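You operate a simulated robot arm through the tools that you are given. There is no shell and no other tool. Be economical: measure what you need, move in short steps, check, and stop when the job is done.

Carry out the task below with a simulated robot arm. There is one attempt and no reset: what you move stays moved.

TASK
Put the domino marked "2 4" from the top of the packing table on the game board and the domino labelled "5 3" on the yellow notepad.

It is judged by the outcome, as a careful person would: the job done as asked, and still so three seconds after it is handed in. It fails if anything else is knocked over, pushed out of place, dropped, spilled or broken.

THE ROBOT
A 6-joint arm with a two-finger parallel gripper, fixed in place. Base frame: the origin is at the foot of the arm, x ahead of it, y to its left, z up; the work surface is at about z = 740. Lengths are in mm, angles in degrees, forces in N, time in s.
With the tool pointing down near the work surface it reaches from about 260 to 680 mm from the base axis. Its first joint turns from -66.0 to 66.0 degrees. Payload 2.9 kg.
Tool frame: the origin (TCP) lies between the finger pads and is the grasp point; the fingertips stand 30 mm ahead of it; z points along the fingers, y is the line along which they close. The gripper opens to 110 mm. The fingers are 20 mm wide and 10 mm thick; the gripper's body (48 by 112 mm) begins 55 mm behind the TCP.
Orientation is that of the tool frame in the base frame, as a unit quaternion [w, x, y, z]. With the fingers straight down and closing along the base's y, the tool's x points along the base's -x, its y along +y and its z along -z.

THE INTERFACE
- The arm moves only by the tool play_rows. Its arguments are lists of equal length, an entry for each row: "dp": the shift along the tool's x, y, z in units of 300 mm (1.0 is 300 mm), a list of three; "dr": the turn, a rotation vector about the tool's x, y, z in units of 180 degrees (1.0 is 180 degrees), a list of three; "claw": the gripper command, from -1 (shut) to 1 (fully open), values between in proportion. In form: {"dp": [[dx, dy, dz], ...], "dr": [[ax, ay, az], ...], "claw": [claw, ...]}. A call has 1 to 12 rows; each row is the pose to reach, as a shift and turn from the pose commanded when the call began, along the tool's axes at that moment. A call with a number of a shift or a turn outside -1 to 1 is refused whole. A row lasts 0.2 s, in which the tool goes at most 50 mm and 8.6 degrees; a call with a longer step from one row to the next is refused whole, and so is a gripper value outside its range. A pose out of reach is approached as far as the arm can. The call stops where the force on the tool passes 40 N (or 10 N more than at its start, if that is more) or the arm is blocked; 0.2 s more then pass. The fingers move at their own pace (about 108 mm/s each) and stop on an object; they squeeze with about 42 N. The grip force told is the motor's: it shows also when the fingers shut on nothing. Time passes only in rows, and 0.2 s behind the last, so rows that repeat a pose let the fingers close. It gives the time, the measured TCP pose, the force on the tool (base axes), the opening and the grip force at its end, in the units of the frame above (readings bear some noise), and new pictures: "show" is both (left out), scene, wrist or none.
- Cameras (640 x 400 px; columns grow to the right, rows downward): "scene" is fixed at [64.1, 443.3, 1367.8]; the picture's right is [-0.78, -0.62, 0.00], its down [-0.49, 0.61, -0.62] and it looks along [0.39, -0.49, -0.78] (base axes); focal length 350 px, centre (320, 200). "wrist" rides on the gripper at [-36, 0, -57] in the tool frame; the picture's right is [0.00, -1.00, 0.00], its down [0.97, 0.00, -0.24] and it looks along [0.24, 0.00, 0.97] (tool axes); focal length 218 px, centre (320, 200).
- point_at(camera, pixels): there is no depth. For up to 12 entries [column, row, z] of the newest picture of that camera ("zoom" is the newest enlarged one), the place [x, y] in the base frame at which the ray of that pixel passes the height z, good to about 3 mm, but the place of the scene camera against the robot may be out by one fixed shift of up to 12 mm in any direction. No time passes.
- inspect(camera, box): a new picture of the part [left, top, right, bottom] of that camera's present view, enlarged. No time passes.
- finish_job(): hands the job in; it is judged then, once.

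Work in short steps. Measure before you move; look again where a grasp or a placing could have gone wrong, and mend it. You have 60 turns and 120 pictures in all, those below and enlarged ones among them. Open the gripper and draw the arm clear of the work before you hand the job in, unless the task says otherwise; then end with one line.

The tools are called after "Call:" as a command line: name --argument value ..., lists and objects as JSON in quotes. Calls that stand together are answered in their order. play_rows: Moves the arm, as the interface text tells. Its arguments: {"type":"object","properties":{"dp":{"type":"array"},"dr":{"type":"array"},"claw":{"type":"array"},"show":{"type":"string","enum":["both","scene","wrist","none"]}},"required":["dp","dr","claw"]} The other tools are called the same way: point_at (camera, pixels) gives the place at which the rays of pixels pass given heights; inspect (camera, box) takes an enlarged picture of a part of a camera's view; finish_job () hands the job in.

At the start:

```text
time: 0.0
position: [382.2, 63.9, 946.8]
orientation: [0.0, 0.0, 1.0, 0.0]
ft_force: [0.0, 0.5, 0.2]
width: 110.0
grip_force: 0.0
```

scene: 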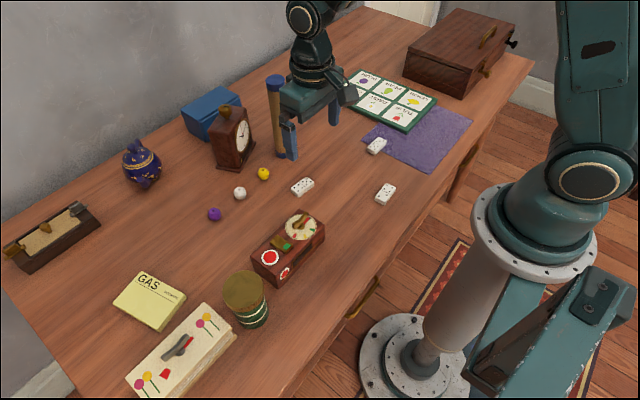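
wrist: 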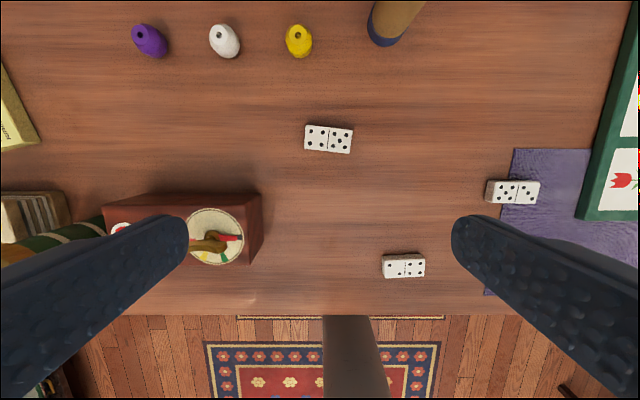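

I see three dominoes in the wrist view, at about (329,139), (404,266) and (512,191). I enlarge them to read the pips.

Call:
inspect --camera "wrist" --box '[290, 110, 370, 160]'

Call:
inspect --camera "wrist" --box '[364, 240, 444, 290]'

Call:
inspect --camera "wrist" --box '[472, 166, 552, 216]'

Call:
inspect --camera "scene" --box '[280, 60, 480, 210]'

Call:
inspect --camera "scene" --box '[90, 230, 290, 390]'

Call:
point_at --camera "wrist" --pixels '[[329, 139, 750], [404, 266, 750], [512, 191, 750], [386, 267, 750], [423, 265, 750], [306, 137, 750], [352, 141, 750], [487, 190, 750], [538, 192, 750]]'

Call:
point_at --camera "scene" --pixels '[[303, 187, 750], [386, 194, 750], [376, 146, 750], [113, 304, 760], [136, 270, 760], [187, 295, 760], [161, 330, 760], [391, 99, 755], [350, 70, 755], [437, 97, 755], [408, 130, 755]]'

```text
8.00 times, centred on (330, 135) of wrist
```

zoom: 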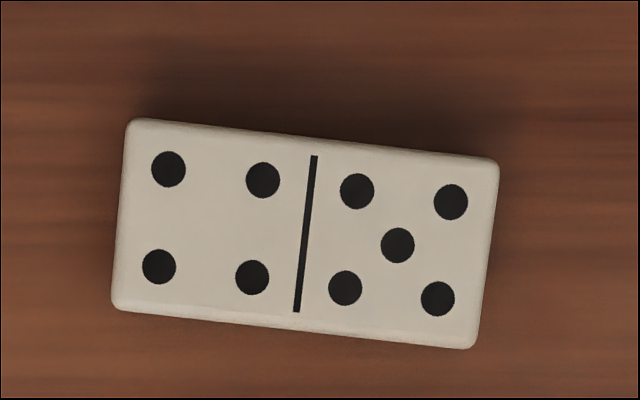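

```text
8.00 times, centred on (404, 265) of wrist
```

zoom: 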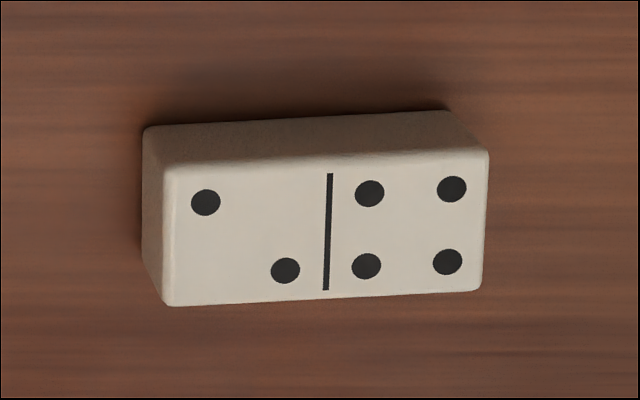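

```text
8.00 times, centred on (512, 191) of wrist
```

zoom: 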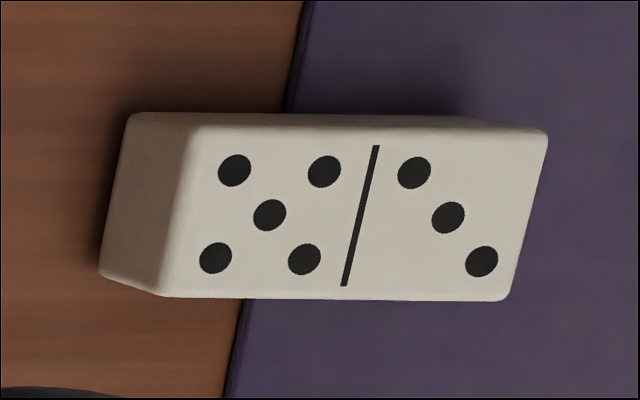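

```text
2.67 times, centred on (380, 135) of scene
```

zoom: 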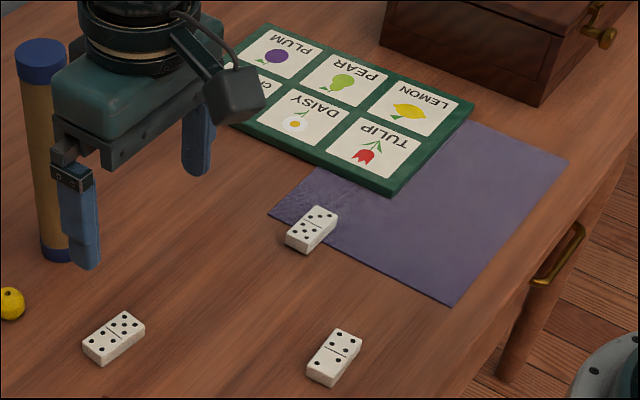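

```text
2.50 times, centred on (190, 310) of scene
```

zoom: 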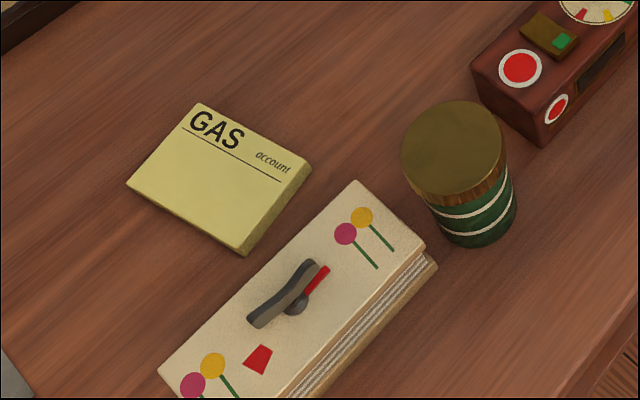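

```text
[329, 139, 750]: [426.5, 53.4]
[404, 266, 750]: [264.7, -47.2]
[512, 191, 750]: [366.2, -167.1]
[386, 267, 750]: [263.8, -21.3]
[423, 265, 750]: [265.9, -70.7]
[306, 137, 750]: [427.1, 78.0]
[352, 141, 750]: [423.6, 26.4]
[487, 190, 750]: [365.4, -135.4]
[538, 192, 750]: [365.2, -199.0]
```

```text
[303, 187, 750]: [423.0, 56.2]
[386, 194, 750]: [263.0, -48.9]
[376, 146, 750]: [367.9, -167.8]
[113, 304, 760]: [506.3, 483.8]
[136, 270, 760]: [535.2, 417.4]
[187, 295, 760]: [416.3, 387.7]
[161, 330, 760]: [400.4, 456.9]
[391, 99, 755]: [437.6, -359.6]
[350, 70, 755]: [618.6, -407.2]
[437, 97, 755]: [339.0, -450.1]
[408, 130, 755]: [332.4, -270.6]
```

The "2 4" is the front domino at about (264,-47) and the "5 3" is the one at the cloth edge, at about (366,-167). The board centre is near (440,-360) and the notepad near (465,436). I move above "2 4" and look again.

Call:
play_rows --dp '[[0.08, -0.075, 0.05], [0.16, -0.15, 0.1], [0.24, -0.22, 0.15], [0.32, -0.3, 0.2], [0.393, -0.37, 0.25], [0.393, -0.37, 0.25]]' --dr '[[0, 0, 0], [0, 0, 0], [0, 0, 0], [0, 0, 0], [0, 0, 0], [0, 0, 0]]' --claw '[1, 1, 1, 1, 1, 1]'

```text
time: 1.4
position: [265.8, -48.1, 872.4]
orientation: [0.0, -0.001, 1.0, 0.0]
ft_force: [-0.3, -0.2, 1.2]
width: 110.2
grip_force: 0.1
```

scene: 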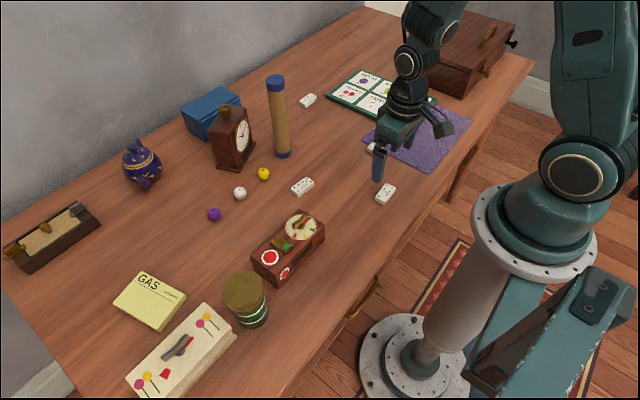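
wrist: 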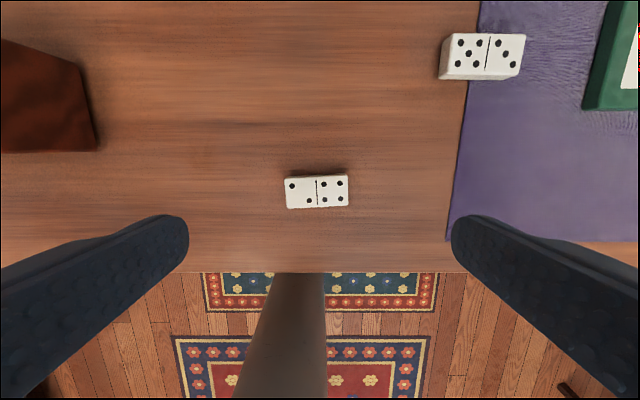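

A fourth domino has come into view at scene (308,100). I check it, and measure "2 4" in more detail.

Call:
inspect --camera "scene" --box '[280, 80, 340, 118]'

Call:
point_at --camera "wrist" --pixels '[[285, 179, 755], [346, 175, 755], [349, 205, 755], [287, 209, 755], [317, 192, 755], [292, 175, 740], [340, 171, 740]]'

Call:
inspect --camera "wrist" --box '[270, 160, 366, 220]'

```text
10.53 times, centred on (310, 99) of scene
```

zoom: 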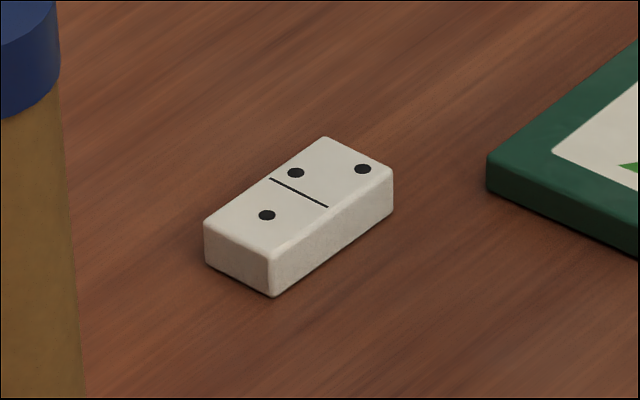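

```text
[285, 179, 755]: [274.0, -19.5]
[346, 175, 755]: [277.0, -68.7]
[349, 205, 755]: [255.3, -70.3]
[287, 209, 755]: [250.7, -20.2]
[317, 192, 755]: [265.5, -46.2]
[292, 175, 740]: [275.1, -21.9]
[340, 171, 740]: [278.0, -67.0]
```

```text
6.67 times, centred on (318, 190) of wrist
```

zoom: 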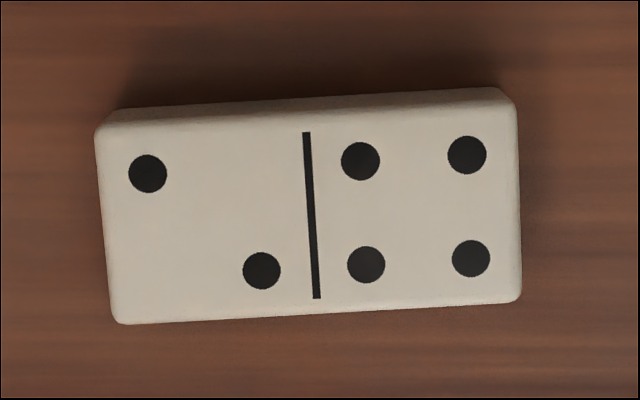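

The fourth one is "1 2", so it stays where it is. "2 4" is centred at about (265,-45), about 50 mm long, with a yaw of about 3.5°. I go down with its length between the fingers, to TCP z of about 775, and close.

Call:
play_rows --dp '[[0, 0.004, 0.1], [0, 0.006, 0.2], [0, 0.006, 0.28], [0, 0.006, 0.322], [0, 0.006, 0.322], [0, 0.006, 0.322], [0, 0.006, 0.322], [0, 0.006, 0.322]]' --dr '[[0, 0, -0.02], [0, 0, -0.02], [0, 0, -0.02], [0, 0, -0.02], [0, 0, -0.02], [0, 0, -0.02], [0, 0, -0.02], [0, 0, -0.02]]' --claw '[1, 1, 1, 1, 0.3, -0.3, -0.6, -0.6]'

```text
time: 3.2
position: [266.4, -47.6, 776.3]
orientation: [0.0, -0.033, 0.999, 0.0]
ft_force: [0.1, -0.1, -0.4]
width: 50.7
grip_force: 42.2
```

scene: 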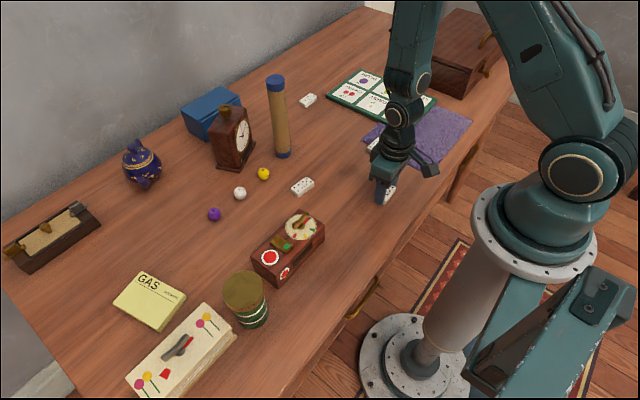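
wrist: 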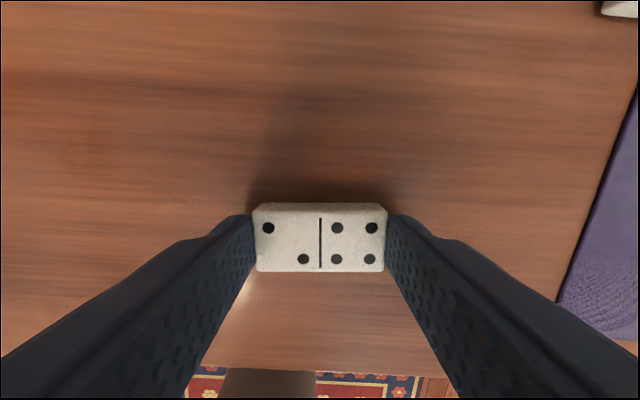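

"2 4" is gripped (width 50.7, 42 N). I lift it and carry it toward the board.

Call:
play_rows --dp '[[0, 0, -0.13], [0, 0, -0.26], [0, 0, -0.36], [-0.056, -0.122, -0.36], [-0.112, -0.244, -0.36], [-0.168, -0.366, -0.36], [-0.224, -0.488, -0.36], [-0.28, -0.61, -0.36], [-0.336, -0.732, -0.36], [-0.392, -0.854, -0.36], [-0.45, -0.97, -0.36], [-0.45, -0.97, -0.36]]' --dr '[[0, 0, 0], [0, 0, 0], [0, 0, 0], [0, 0, 0], [0, 0, 0], [0, 0, 0], [0, 0, 0], [0, 0, 0], [0, 0, 0], [0, 0, 0], [0, 0, 0], [0, 0, 0]]' --claw '[-0.6, -0.6, -0.6, -0.6, -0.6, -0.6, -0.6, -0.6, -0.6, -0.6, -0.6, -0.6]'

```text
time: 5.8
position: [418.1, -327.8, 883.6]
orientation: [0.0, -0.032, 0.999, 0.0]
ft_force: [-0.4, 1.0, -0.8]
width: 21.8
grip_force: 0.1
```

scene: 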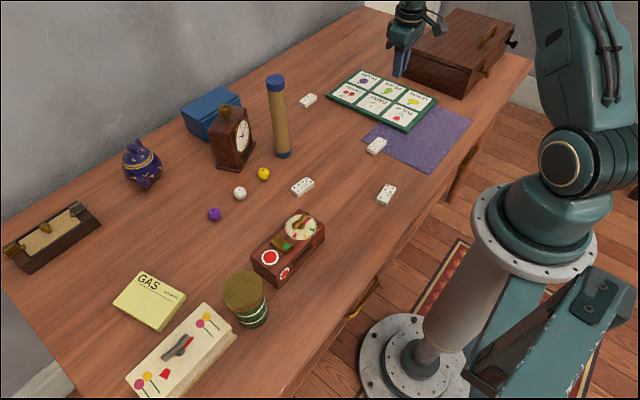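
wrist: 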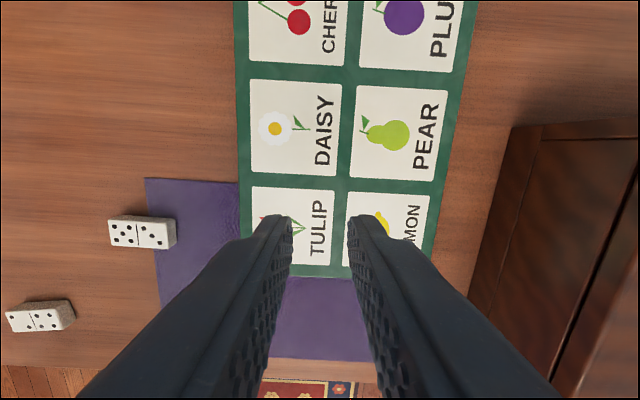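

The domino slipped out at the lift: the opening is 22 mm and "2 4" is still near its old place, at scene (386,194). The fingertips only held its top edge, so I will go lower next time. While I am here I measure the board and both dominoes.

Call:
point_at --camera "wrist" --pixels '[[295, 125, 750], [397, 133, 750], [345, 128, 750], [238, 100, 750], [456, 105, 750], [290, 220, 750], [142, 232, 755], [40, 316, 755], [388, 228, 750], [248, 273, 750]]'

Call:
inspect --camera "wrist" --box '[0, 200, 192, 350]'

Call:
inspect --camera "scene" --box '[350, 130, 422, 220]'

Call:
inspect --camera "scene" --box '[320, 60, 448, 140]'

```text
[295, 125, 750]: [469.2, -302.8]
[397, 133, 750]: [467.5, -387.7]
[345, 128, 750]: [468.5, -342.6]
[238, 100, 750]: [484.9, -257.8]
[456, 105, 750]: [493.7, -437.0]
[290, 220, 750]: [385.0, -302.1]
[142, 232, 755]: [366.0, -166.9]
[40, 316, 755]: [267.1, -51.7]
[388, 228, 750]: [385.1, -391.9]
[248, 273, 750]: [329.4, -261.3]
```

```text
2.67 times, centred on (96, 275) of wrist
```

zoom: 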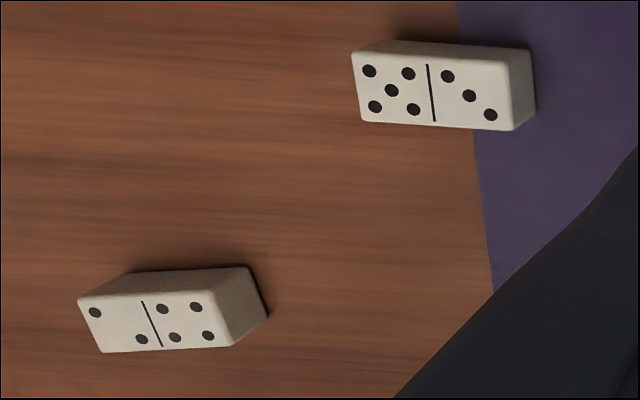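

```text
4.44 times, centred on (386, 175) of scene
```

zoom: 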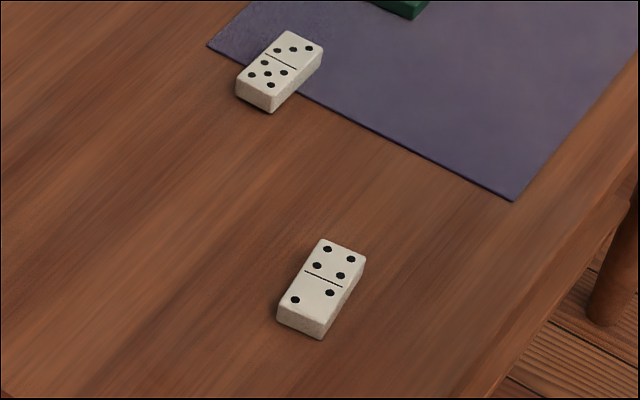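

```text
5.00 times, centred on (384, 100) of scene
```

zoom: 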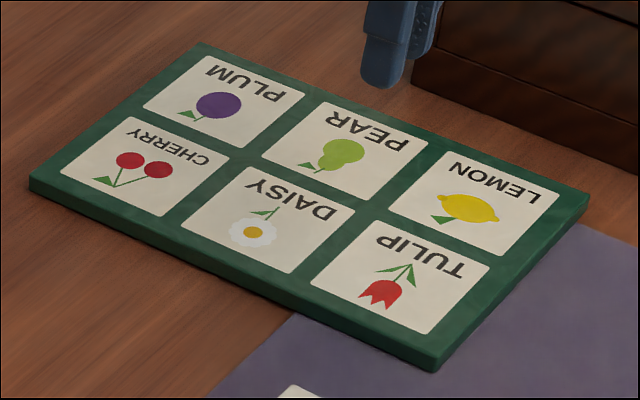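

Board centre is about (465,-345), spanning y -258 to -435. I go back above "2 4" with the gripper open.

Call:
play_rows --dp '[[0.06, 0.12, 0], [0.112, 0.242, 0], [0.168, 0.364, 0], [0.224, 0.486, 0], [0.28, 0.608, 0], [0.336, 0.73, 0], [0.392, 0.852, 0], [0.45, 0.97, 0], [0.45, 0.97, 0.1], [0.45, 0.97, 0.1]]' --dr '[[0, 0, 0], [0, 0, 0], [0, 0, 0], [0, 0, 0], [0, 0, 0], [0, 0, 0], [0, 0, 0], [0, 0, 0], [0, 0, 0], [0, 0, 0]]' --claw '[0, 0.2, 0.4, 0.4, 0.4, 0.4, 0.4, 0.4, 0.4, 0.4]' --show "wrist"

```text
time: 8.0
position: [262.7, -44.5, 854.3]
orientation: [0.0, -0.033, 0.999, 0.0]
ft_force: [0.1, 0.8, -0.3]
width: 77.2
grip_force: 0.0
```

wrist: 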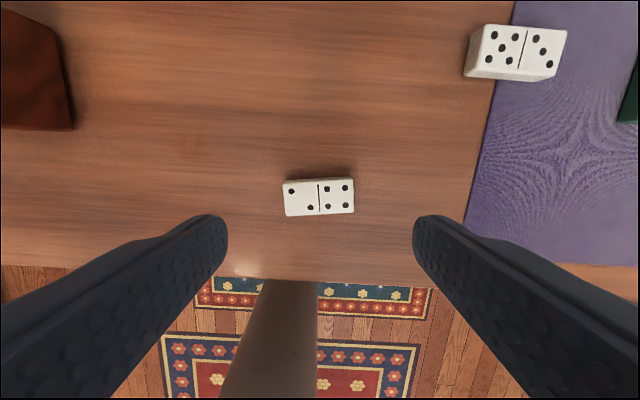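

I measure it again before going down.

Call:
point_at --camera "wrist" --pixels '[[282, 184, 755], [352, 178, 755], [355, 210, 755], [285, 216, 755]]'

Call:
inspect --camera "wrist" --box '[271, 165, 367, 225]'

```text
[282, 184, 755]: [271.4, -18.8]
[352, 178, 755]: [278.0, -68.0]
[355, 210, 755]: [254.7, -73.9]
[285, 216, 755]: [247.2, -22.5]
```

```text
6.67 times, centred on (319, 195) of wrist
```

zoom: 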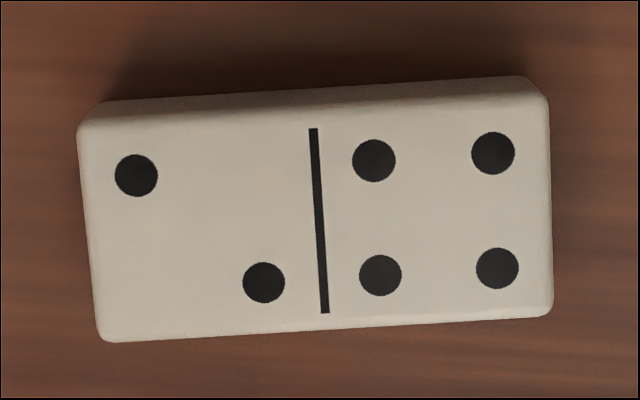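

The domino now lies about 3.5° further round. I turn to match, go down to a TCP z of about 772, close fully, and lift slowly to test the grip.

Call:
play_rows --dp '[[0, -0.002, 0.12], [0, -0.003, 0.22], [0, -0.003, 0.262], [0, -0.003, 0.271], [0, -0.003, 0.271], [0, -0.003, 0.271], [0, -0.003, 0.271], [0, -0.003, 0.271]]' --dr '[[0, 0, -0.02], [0, 0, -0.02], [0, 0, -0.02], [0, 0, -0.02], [0, 0, -0.02], [0, 0, -0.02], [0, 0, -0.02], [0, 0, -0.02]]' --claw '[0.4, 0.4, 0.4, 0.4, 0, -0.5, -1, -1]' --show "wrist"

Call:
play_rows --dp '[[0, 0, -0.01], [0, 0, -0.03], [0, 0, -0.06], [0, 0, -0.1], [0, 0, -0.1]]' --dr '[[0, 0, 0], [0, 0, 0], [0, 0, 0], [0, 0, 0], [0, 0, 0]]' --claw '[-1, -1, -1, -1, -1]'

```text
time: 9.8
position: [263.8, -46.4, 774.6]
orientation: [-0.001, -0.064, 0.998, 0.0]
ft_force: [0.0, 0.5, -0.2]
width: 50.2
grip_force: 41.7
```

wrist: 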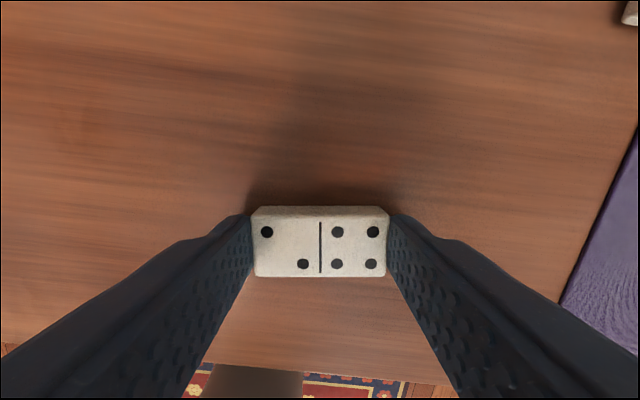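

```text
time: 11.0
position: [264.7, -46.7, 804.5]
orientation: [0.0, -0.064, 0.998, 0.0]
ft_force: [0.0, 0.5, -0.2]
width: 50.1
grip_force: 42.3
```

scene: 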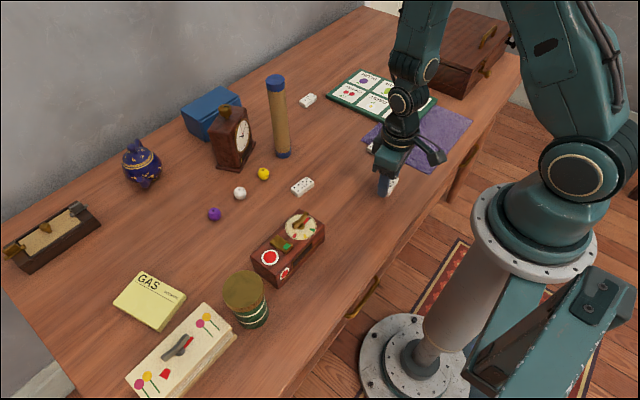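
wrist: 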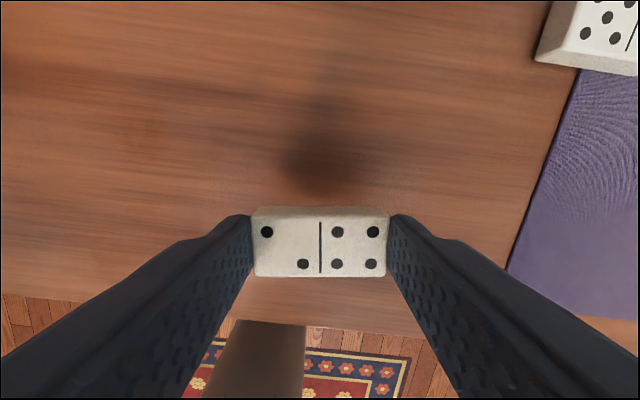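

It is held and lifted: width is steady at 50 and the shadow has separated. I lift further and carry gently toward the board.

Call:
play_rows --dp '[[0, 0, -0.06], [0, 0, -0.13], [0, 0, -0.2], [-0.02, -0.04, -0.22], [-0.06, -0.13, -0.22], [-0.1, -0.22, -0.22], [-0.14, -0.31, -0.22], [-0.18, -0.4, -0.22], [-0.22, -0.49, -0.22], [-0.25, -0.56, -0.22], [-0.26, -0.59, -0.22]]' --dr '[[0, 0, 0], [0, 0, 0], [0, 0, 0], [0, 0, 0], [0, 0, 0], [0, 0, 0], [0, 0, 0], [0, 0, 0], [0, 0, 0], [0, 0, 0], [0, 0, 0]]' --claw '[-1, -1, -1, -1, -1, -1, -1, -1, -1, -1, -1]' --show "wrist"

```text
time: 13.4
position: [365.3, -211.9, 868.7]
orientation: [0.0, -0.064, 0.998, 0.0]
ft_force: [0.8, 0.6, 0.3]
width: 50.6
grip_force: 42.1
```

wrist: 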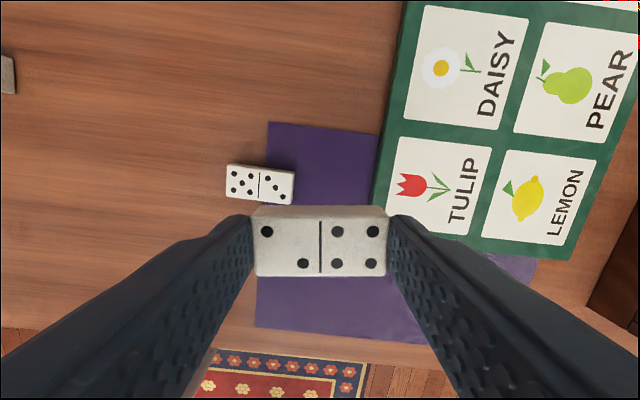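

Still held. I carry it the rest of the way, to about (445,-345), and come down part of the way.

Call:
play_rows --dp '[[-0.04, -0.1, 0], [-0.08, -0.2, 0], [-0.12, -0.29, 0], [-0.16, -0.38, 0], [-0.2, -0.45, 0], [-0.208, -0.474, 0], [-0.208, -0.474, 0.06], [-0.208, -0.474, 0.14], [-0.208, -0.474, 0.2], [-0.208, -0.474, 0.2]]' --dr '[[0, 0, 0.01], [0, 0, 0.02], [0, 0, 0.03], [0, 0, 0.04], [0, 0, 0.04], [0, 0, 0.04], [0, 0, 0.04], [0, 0, 0.04], [0, 0, 0.04], [0, 0, 0.04]]' --claw '[-1, -1, -1, -1, -1, -1, -1, -1, -1, -1]'

```text
time: 15.6
position: [443.2, -345.7, 809.6]
orientation: [0.001, 0.0, 1.0, 0.0]
ft_force: [0.9, 0.2, -0.3]
width: 50.6
grip_force: 41.8
```

scene: 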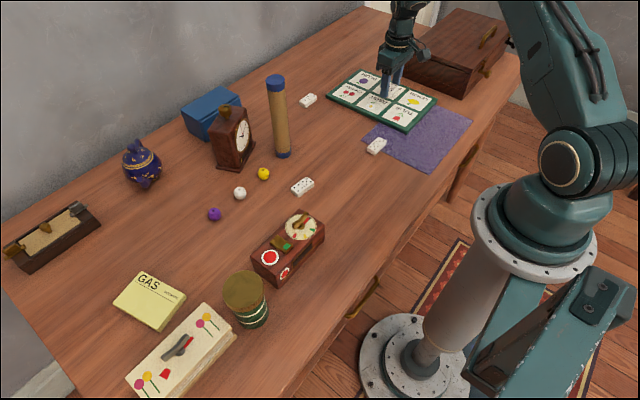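
wrist: 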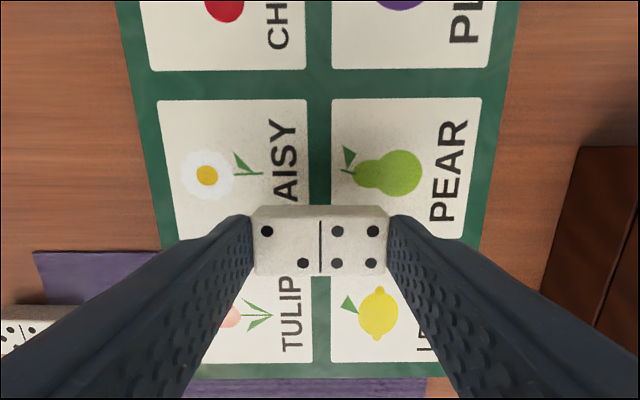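

Now over the board, with the domino's bottom at about z 775. I lower it in small steps and watch the force.

Call:
play_rows --dp '[[0, 0, 0.02], [0, 0, 0.04], [0, 0, 0.05], [0, 0, 0.055], [0, 0, 0.06], [0, 0, 0.06]]' --dr '[[0, 0, 0], [0, 0, 0], [0, 0, 0], [0, 0, 0], [0, 0, 0], [0, 0, 0]]' --claw '[-1, -1, -1, -1, -1, -1]' --show "wrist"

Call:
play_rows --dp '[[0, 0, 0.006], [0, 0, 0.012], [0, 0, 0.012]]' --dr '[[0, 0, 0], [0, 0, 0], [0, 0, 0]]' --claw '[-1, -1, -1]' --show "wrist"

```text
time: 17.0
position: [443.1, -345.7, 791.9]
orientation: [0.001, 0.0, 1.0, -0.001]
ft_force: [-0.7, 0.2, -0.4]
width: 50.3
grip_force: 41.6
```

wrist: 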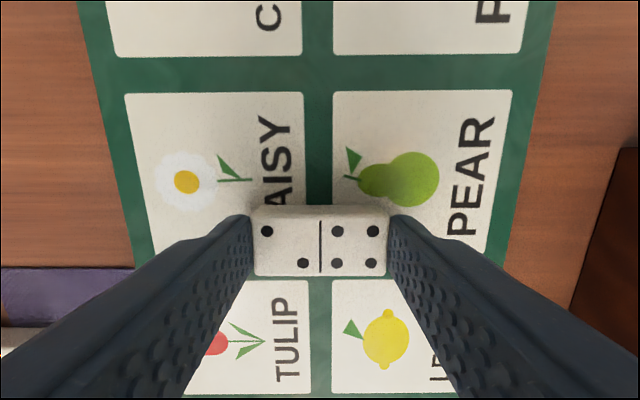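

```text
time: 17.8
position: [443.8, -345.4, 788.0]
orientation: [0.0, -0.001, 1.0, -0.001]
ft_force: [0.9, 0.2, -0.8]
width: 50.5
grip_force: 42.3
```

wrist: 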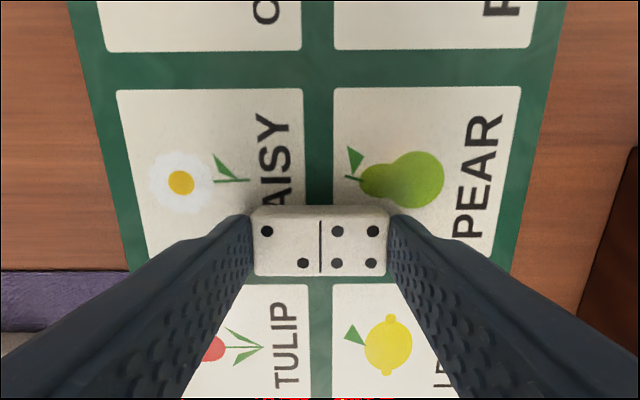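

No contact yet at 788. I keep going down.

Call:
play_rows --dp '[[0, 0, 0.006], [0, 0, 0.01], [0, 0, 0.01]]' --dr '[[0, 0, 0], [0, 0, 0], [0, 0, 0]]' --claw '[-1, -1, -1]' --show "none"

Call:
inspect --camera "scene" --box '[340, 60, 440, 130]'

```text
time: 18.6
position: [444.7, -346.1, 786.9]
orientation: [0.002, -0.001, 1.0, -0.001]
ft_force: [-3.2, 4.5, 21.9]
width: 50.1
grip_force: 42.0
```

```text
5.71 times, centred on (390, 95) of scene
```

zoom: 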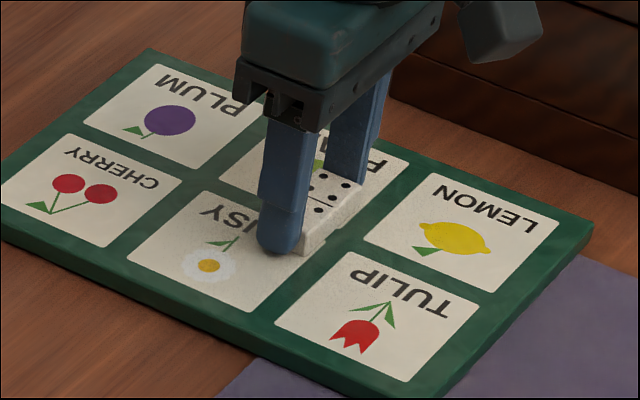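

It has touched the board (22 N). I ease up slightly, open a little and rise straight up.

Call:
play_rows --dp '[[0, 0, -0.006], [0, 0, -0.006], [0, 0, -0.006], [0, 0, -0.03], [0, 0, -0.12], [0, 0, -0.24], [0, 0, -0.3]]' --dr '[[0, 0, 0], [0, 0, 0], [0, 0, 0], [0, 0, 0], [0, 0, 0], [0, 0, 0], [0, 0, 0]]' --claw '[-1, 0.25, 0.25, 0.25, 0.25, 0.25, 0.25]'

```text
time: 20.2
position: [444.2, -344.0, 875.8]
orientation: [0.001, -0.001, 1.0, 0.0]
ft_force: [0.0, 0.8, 0.4]
width: 68.7
grip_force: 0.1
```

scene: 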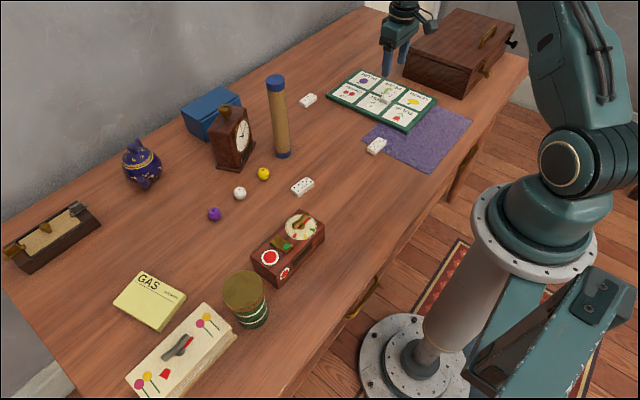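
wrist: 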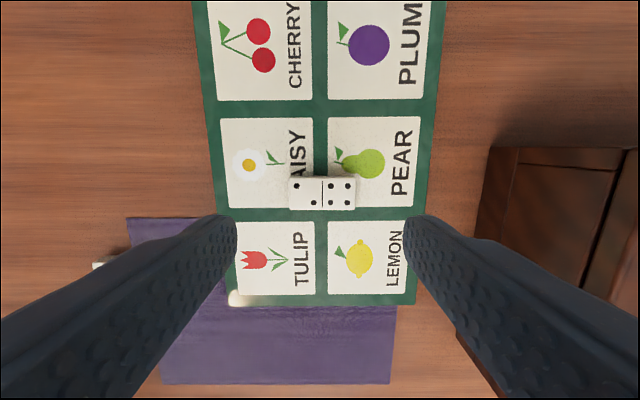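

"2 4" lies flat on the board. Next I move above "5 3" at about (366,-167).

Call:
play_rows --dp '[[0.05, 0.12, 0], [0.1, 0.24, 0], [0.16, 0.36, 0], [0.21, 0.48, 0], [0.26, 0.587, 0], [0.26, 0.587, 0.06], [0.26, 0.587, 0.06]]' --dr '[[0, 0, 0], [0, 0, 0], [0, 0, 0], [0, 0, 0], [0, 0, 0], [0, 0, 0], [0, 0, 0]]' --claw '[0.4, 0.4, 0.4, 0.4, 0.4, 0.4, 0.4]' --show "wrist"

Call:
inspect --camera "wrist" --box '[256, 150, 384, 230]'

```text
time: 21.8
position: [364.2, -169.3, 854.7]
orientation: [0.0, -0.001, 1.0, -0.001]
ft_force: [0.0, -0.8, 0.3]
width: 77.2
grip_force: 0.0
```

wrist: 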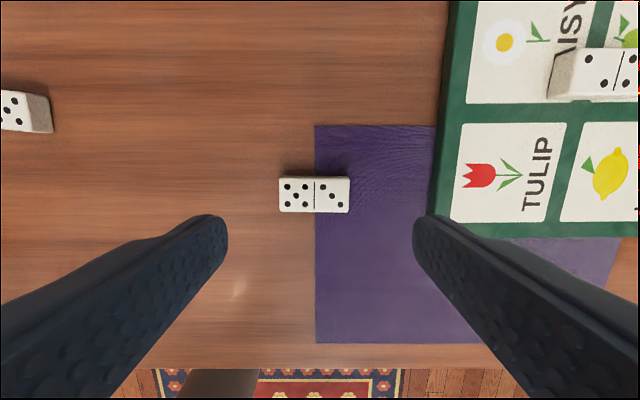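

```text
5.00 times, centred on (320, 190) of wrist
```

zoom: 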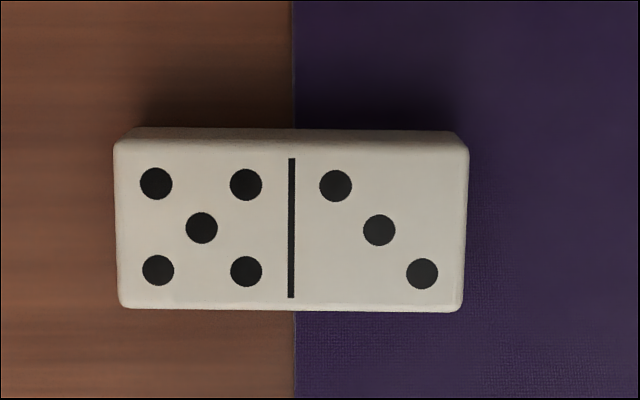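

"5 3" is centred at about (314,194) and aligned. I shift about 2.5 mm in +y, go down to a TCP z of about 774.5 (above the cloth), close, and test the lift.

Call:
play_rows --dp '[[0, 0.006, 0.12], [0, 0.008, 0.22], [0, 0.008, 0.258], [0, 0.008, 0.266], [0, 0.008, 0.266], [0, 0.008, 0.266], [0, 0.008, 0.266], [0, 0.008, 0.266]]' --dr '[[0, 0, 0.004], [0, 0, 0.004], [0, 0, 0.004], [0, 0, 0.004], [0, 0, 0.004], [0, 0, 0.004], [0, 0, 0.004], [0, 0, 0.004]]' --claw '[0.4, 0.4, 0.4, 0.4, 0, -0.5, -1, -1]' --show "wrist"

Call:
play_rows --dp '[[0, 0, -0.01], [0, 0, -0.03], [0, 0, -0.06], [0, 0, -0.1], [0, 0, -0.1]]' --dr '[[0, 0, 0], [0, 0, 0], [0, 0, 0], [0, 0, 0], [0, 0, 0]]' --claw '[-1, -1, -1, -1, -1]'

```text
time: 23.6
position: [363.9, -166.5, 778.2]
orientation: [0.0, 0.006, 1.0, 0.0]
ft_force: [-0.6, 0.1, -0.1]
width: 50.5
grip_force: 41.7
```

wrist: 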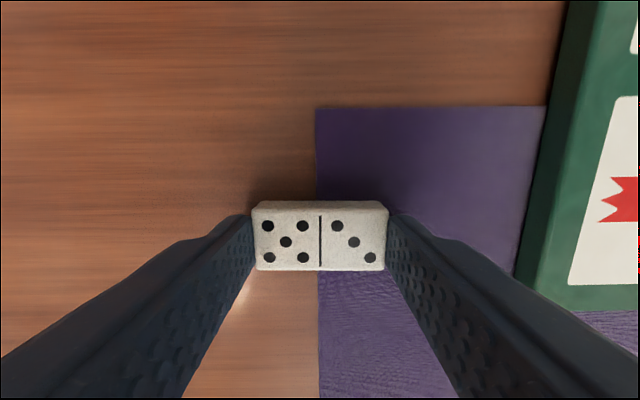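

```text
time: 24.8
position: [364.6, -167.8, 807.2]
orientation: [0.0, 0.006, 1.0, 0.0]
ft_force: [0.3, -0.7, -0.5]
width: 50.4
grip_force: 41.6
```

scene: 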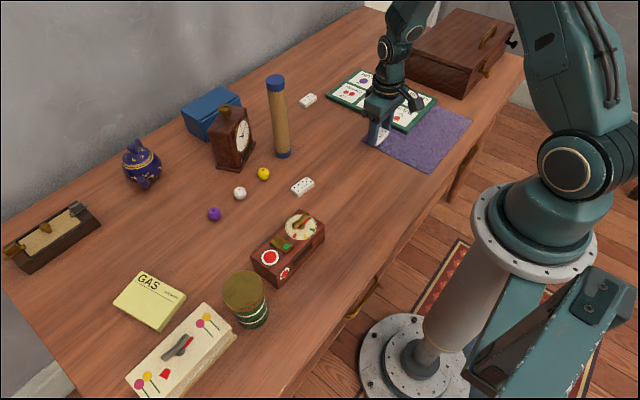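
wrist: 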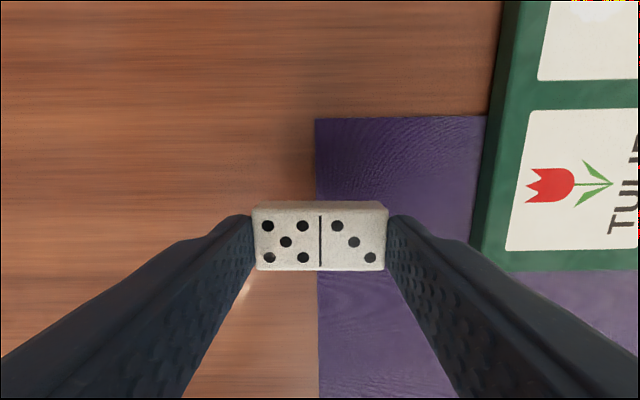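

It holds, but the grip is shallow (TCP z 778, like the one that slipped). I set it back down, open slightly, and grip about 4 mm lower.

Call:
play_rows --dp '[[0, 0, 0.06], [0, 0, 0.09], [0, 0, 0.1], [0, 0, 0.1], [0, 0, 0.1], [0, 0, 0.113], [0, 0, 0.113], [0, 0, 0.113], [0, 0, 0.113], [0, 0, 0.113]]' --dr '[[0, 0, 0], [0, 0, 0], [0, 0, 0], [0, 0, 0], [0, 0, 0], [0, 0, 0], [0, 0, 0], [0, 0, 0], [0, 0, 0], [0, 0, 0]]' --claw '[-1, -1, -1, 0.1, 0.1, 0.1, 0.1, -0.5, -1, -1]' --show "wrist"

Call:
play_rows --dp '[[0, 0, -0.01], [0, 0, -0.03], [0, 0, -0.08], [0, 0, -0.14], [0, 0, -0.2], [0, 0, -0.26], [0, 0, -0.32], [0, 0, -0.32]]' --dr '[[0, 0, 0], [0, 0, 0], [0, 0, 0], [0, 0, 0], [0, 0, 0], [0, 0, 0], [0, 0, 0], [0, 0, 0]]' --claw '[-1, -1, -1, -1, -1, -1, -1, -1]'

```text
time: 27.0
position: [366.8, -166.3, 774.5]
orientation: [0.0, 0.006, 1.0, -0.001]
ft_force: [-0.5, 0.7, -0.9]
width: 50.4
grip_force: 41.9
```

wrist: 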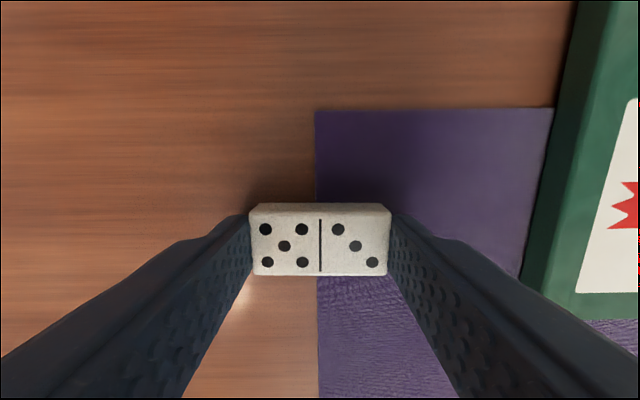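

```text
time: 28.8
position: [364.8, -165.7, 869.6]
orientation: [0.0, 0.006, 1.0, 0.0]
ft_force: [-0.6, -0.4, -0.1]
width: 50.3
grip_force: 42.1
```

scene: 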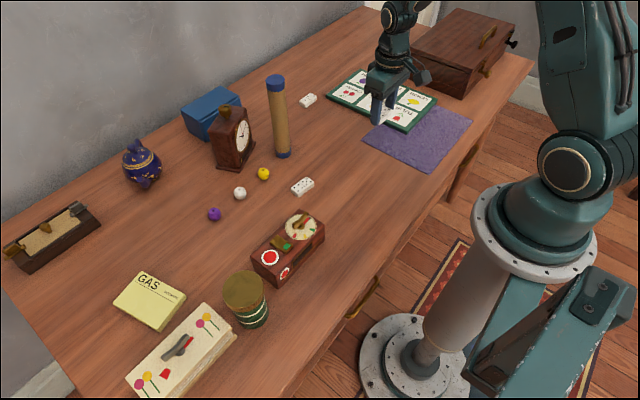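
wrist: 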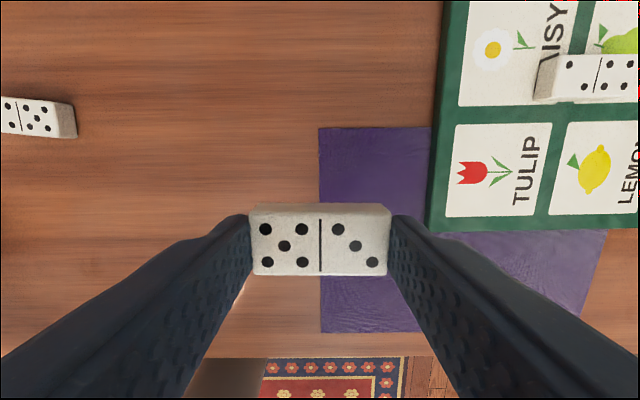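

Held well. Before the long carry I locate the obstacles: the cylinder at (283,155), the clock at (235,165), the radio and the jar.

Call:
point_at --camera "scene" --pixels '[[283, 155, 740], [235, 168, 740], [275, 80, 890], [252, 322, 740], [244, 285, 830], [280, 280, 740], [290, 240, 800], [235, 115, 840], [150, 300, 755], [214, 214, 750], [265, 174, 750]]'

Call:
inspect --camera "scene" --box '[100, 255, 200, 345]'

```text
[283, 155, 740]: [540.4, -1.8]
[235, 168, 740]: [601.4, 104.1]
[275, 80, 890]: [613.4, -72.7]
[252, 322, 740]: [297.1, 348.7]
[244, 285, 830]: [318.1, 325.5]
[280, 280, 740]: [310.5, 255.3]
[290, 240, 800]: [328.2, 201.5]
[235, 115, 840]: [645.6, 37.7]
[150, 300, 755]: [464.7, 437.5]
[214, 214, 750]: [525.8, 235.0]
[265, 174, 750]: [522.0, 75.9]
```

```text
4.44 times, centred on (150, 300) of scene
```

zoom: 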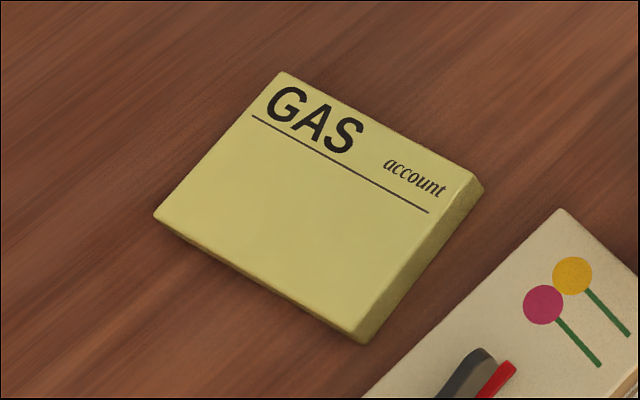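

The path is clear at z of about 920. The notepad is centred at about (465,437), with its short side turned about 15–20° from y. I raise and carry gently.

Call:
play_rows --dp '[[0, 0.02, -0.06], [-0.01, 0.08, -0.12], [-0.03, 0.17, -0.18], [-0.045, 0.27, -0.18], [-0.06, 0.37, -0.18], [-0.08, 0.48, -0.18], [-0.1, 0.59, -0.18], [-0.115, 0.7, -0.18], [-0.13, 0.81, -0.18], [-0.145, 0.91, -0.18], [-0.155, 0.97, -0.18], [-0.16, 0.995, -0.18]]' --dr '[[0, 0, 0], [0, 0, 0], [0, 0, 0], [0, 0, 0], [0, 0, 0], [0, 0, 0], [0, 0, 0], [0, 0, 0], [0, 0, 0], [0, 0, 0], [0, 0, 0], [0, 0, 0]]' --claw '[-1, -1, -1, -1, -1, -1, -1, -1, -1, -1, -1, -1]' --show "wrist"

```text
time: 31.4
position: [418.5, 132.1, 921.8]
orientation: [-0.001, 0.006, 1.0, 0.0]
ft_force: [-0.2, -0.5, -0.6]
width: 50.2
grip_force: 41.4
```

wrist: 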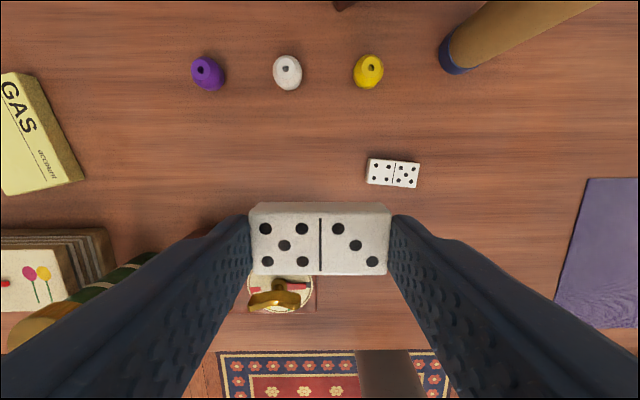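

Still held. I carry on to the notepad.

Call:
play_rows --dp '[[-0.01, 0.05, 0], [-0.025, 0.14, 0], [-0.04, 0.24, 0], [-0.055, 0.34, 0], [-0.07, 0.44, 0], [-0.085, 0.54, 0], [-0.1, 0.64, 0], [-0.12, 0.74, 0], [-0.135, 0.84, 0], [-0.15, 0.92, 0], [-0.157, 0.97, 0], [-0.157, 0.97, 0]]' --dr '[[0, 0, 0], [0, 0, 0], [0, 0, 0], [0, 0, 0], [0, 0, 0], [0, 0, 0], [0, 0, 0], [0, 0, 0], [0, 0, 0], [0, 0, 0], [0, 0, 0], [0, 0, 0]]' --claw '[-1, -1, -1, -1, -1, -1, -1, -1, -1, -1, -1, -1]'

```text
time: 34.0
position: [467.3, 420.8, 923.1]
orientation: [0.0, 0.005, 1.0, -0.001]
ft_force: [0.6, -0.8, -0.4]
width: 50.6
grip_force: 42.3
```

scene: 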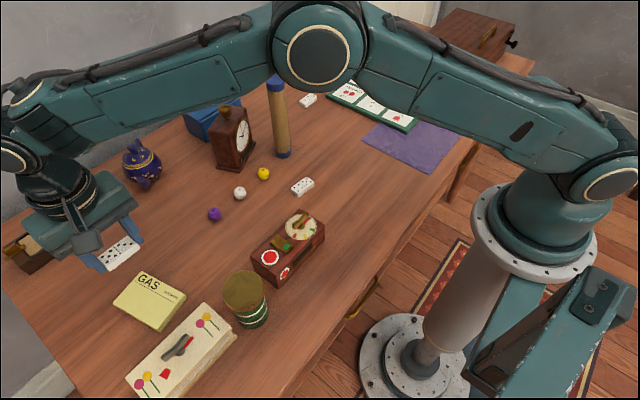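
wrist: 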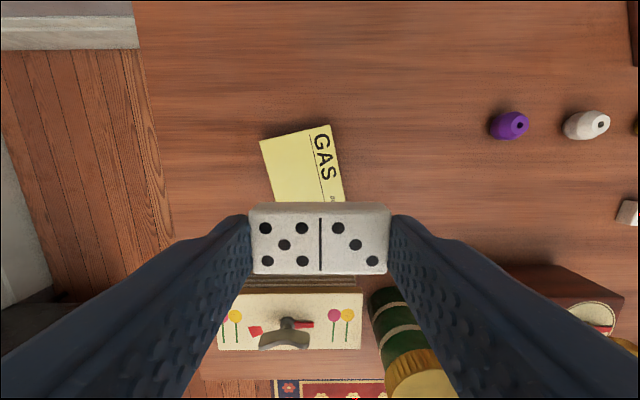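

I measure the notepad corners visible in the wrist view.

Call:
point_at --camera "wrist" --pixels '[[260, 141, 757], [329, 125, 757], [344, 200, 757], [273, 200, 757], [220, 298, 780], [362, 294, 780], [244, 280, 760], [355, 277, 760]]'

Call:
inspect --camera "wrist" --box '[210, 110, 390, 310]'

```text
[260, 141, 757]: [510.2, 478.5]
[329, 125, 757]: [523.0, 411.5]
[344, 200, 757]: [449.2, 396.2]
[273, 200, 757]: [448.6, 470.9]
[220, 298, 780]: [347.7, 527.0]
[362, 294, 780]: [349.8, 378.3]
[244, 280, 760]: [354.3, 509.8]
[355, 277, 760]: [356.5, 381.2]
```

```text
2.00 times, centred on (300, 210) of wrist
```

zoom: 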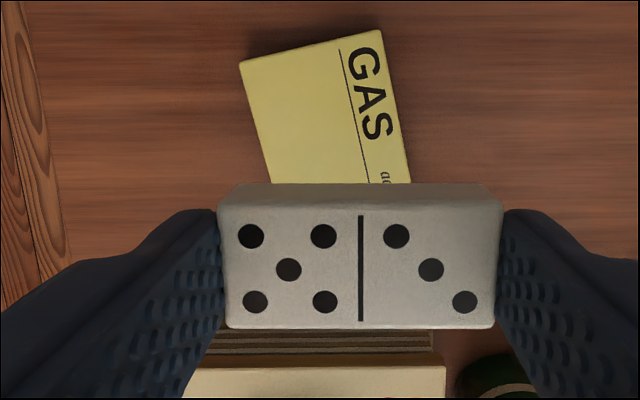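

The notepad centre is about (458,432), yaw about 11.5°. I align to it, shift, and come down to about z 830.

Call:
play_rows --dp '[[0.012, 0.02, 0], [0.024, 0.038, 0], [0.024, 0.038, 0.06], [0.024, 0.038, 0.14], [0.024, 0.038, 0.22], [0.024, 0.038, 0.28], [0.024, 0.038, 0.31], [0.024, 0.038, 0.31]]' --dr '[[0, 0, -0.03], [0, 0, -0.06], [0, 0, -0.067], [0, 0, -0.067], [0, 0, -0.067], [0, 0, -0.067], [0, 0, -0.067], [0, 0, -0.067]]' --claw '[-1, -1, -1, -1, -1, -1, -1, -1]'

Call:
inspect --camera "scene" --box '[80, 230, 220, 350]'

```text
time: 35.8
position: [460.3, 432.8, 830.0]
orientation: [0.0, -0.1, 0.995, 0.0]
ft_force: [-0.2, -0.5, -0.3]
width: 50.5
grip_force: 42.3
```

scene: 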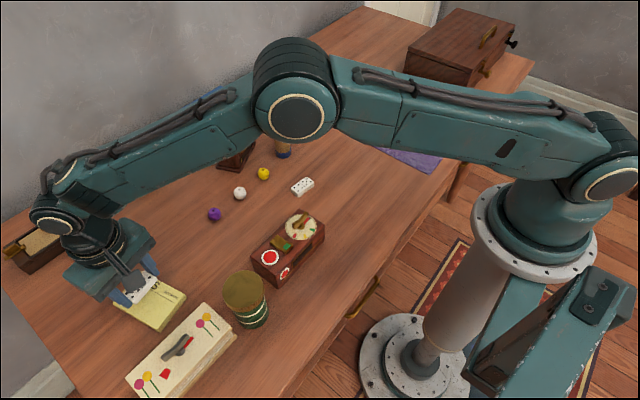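
wrist: 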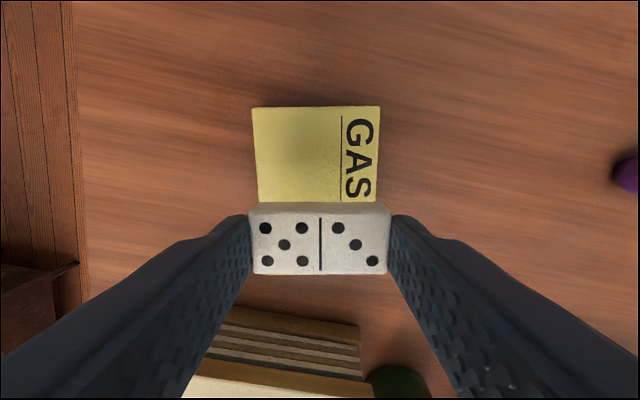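

```text
3.33 times, centred on (150, 290) of scene
```

zoom: 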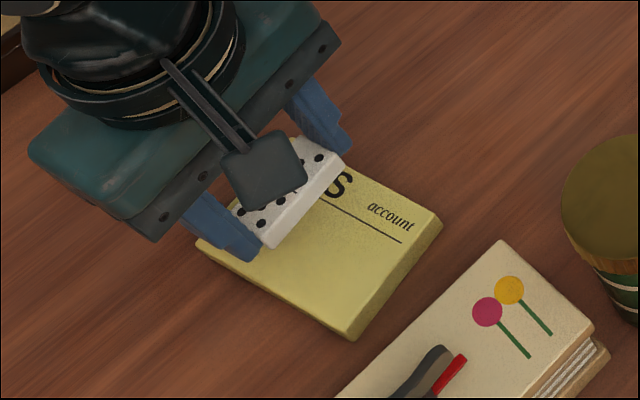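

It is aligned, and the pad spans about X -57 to +48 around the TCP. I shift 1.5 mm in y and lower toward contact.

Call:
play_rows --dp '[[-0.01, 0.005, 0.03], [-0.01, 0.005, 0.07], [-0.01, 0.005, 0.1], [-0.01, 0.005, 0.107], [-0.01, 0.005, 0.107]]' --dr '[[0, 0, 0], [0, 0, 0], [0, 0, 0], [0, 0, 0], [0, 0, 0]]' --claw '[-1, -1, -1, -1, -1]' --show "wrist"

Call:
inspect --camera "scene" --box '[80, 230, 220, 350]'

```text
time: 37.0
position: [462.8, 435.2, 796.8]
orientation: [0.0, -0.099, 0.995, 0.0]
ft_force: [-0.2, 0.0, -0.3]
width: 50.3
grip_force: 42.0
```

wrist: 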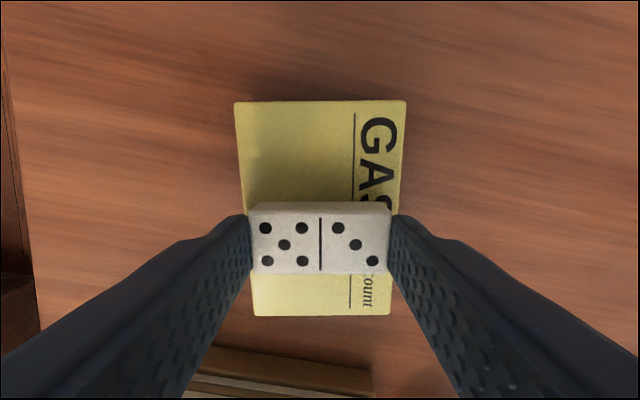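

```text
3.33 times, centred on (150, 290) of scene
```

zoom: 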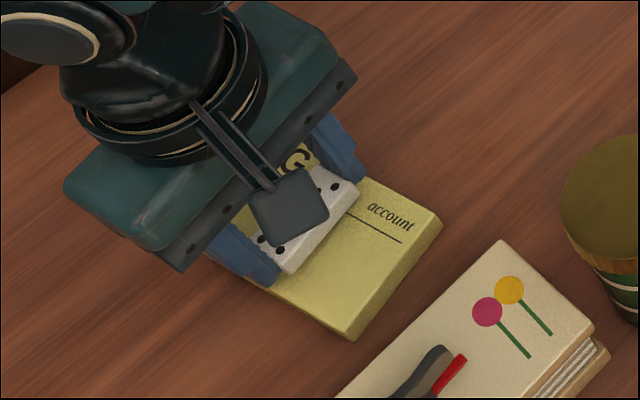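

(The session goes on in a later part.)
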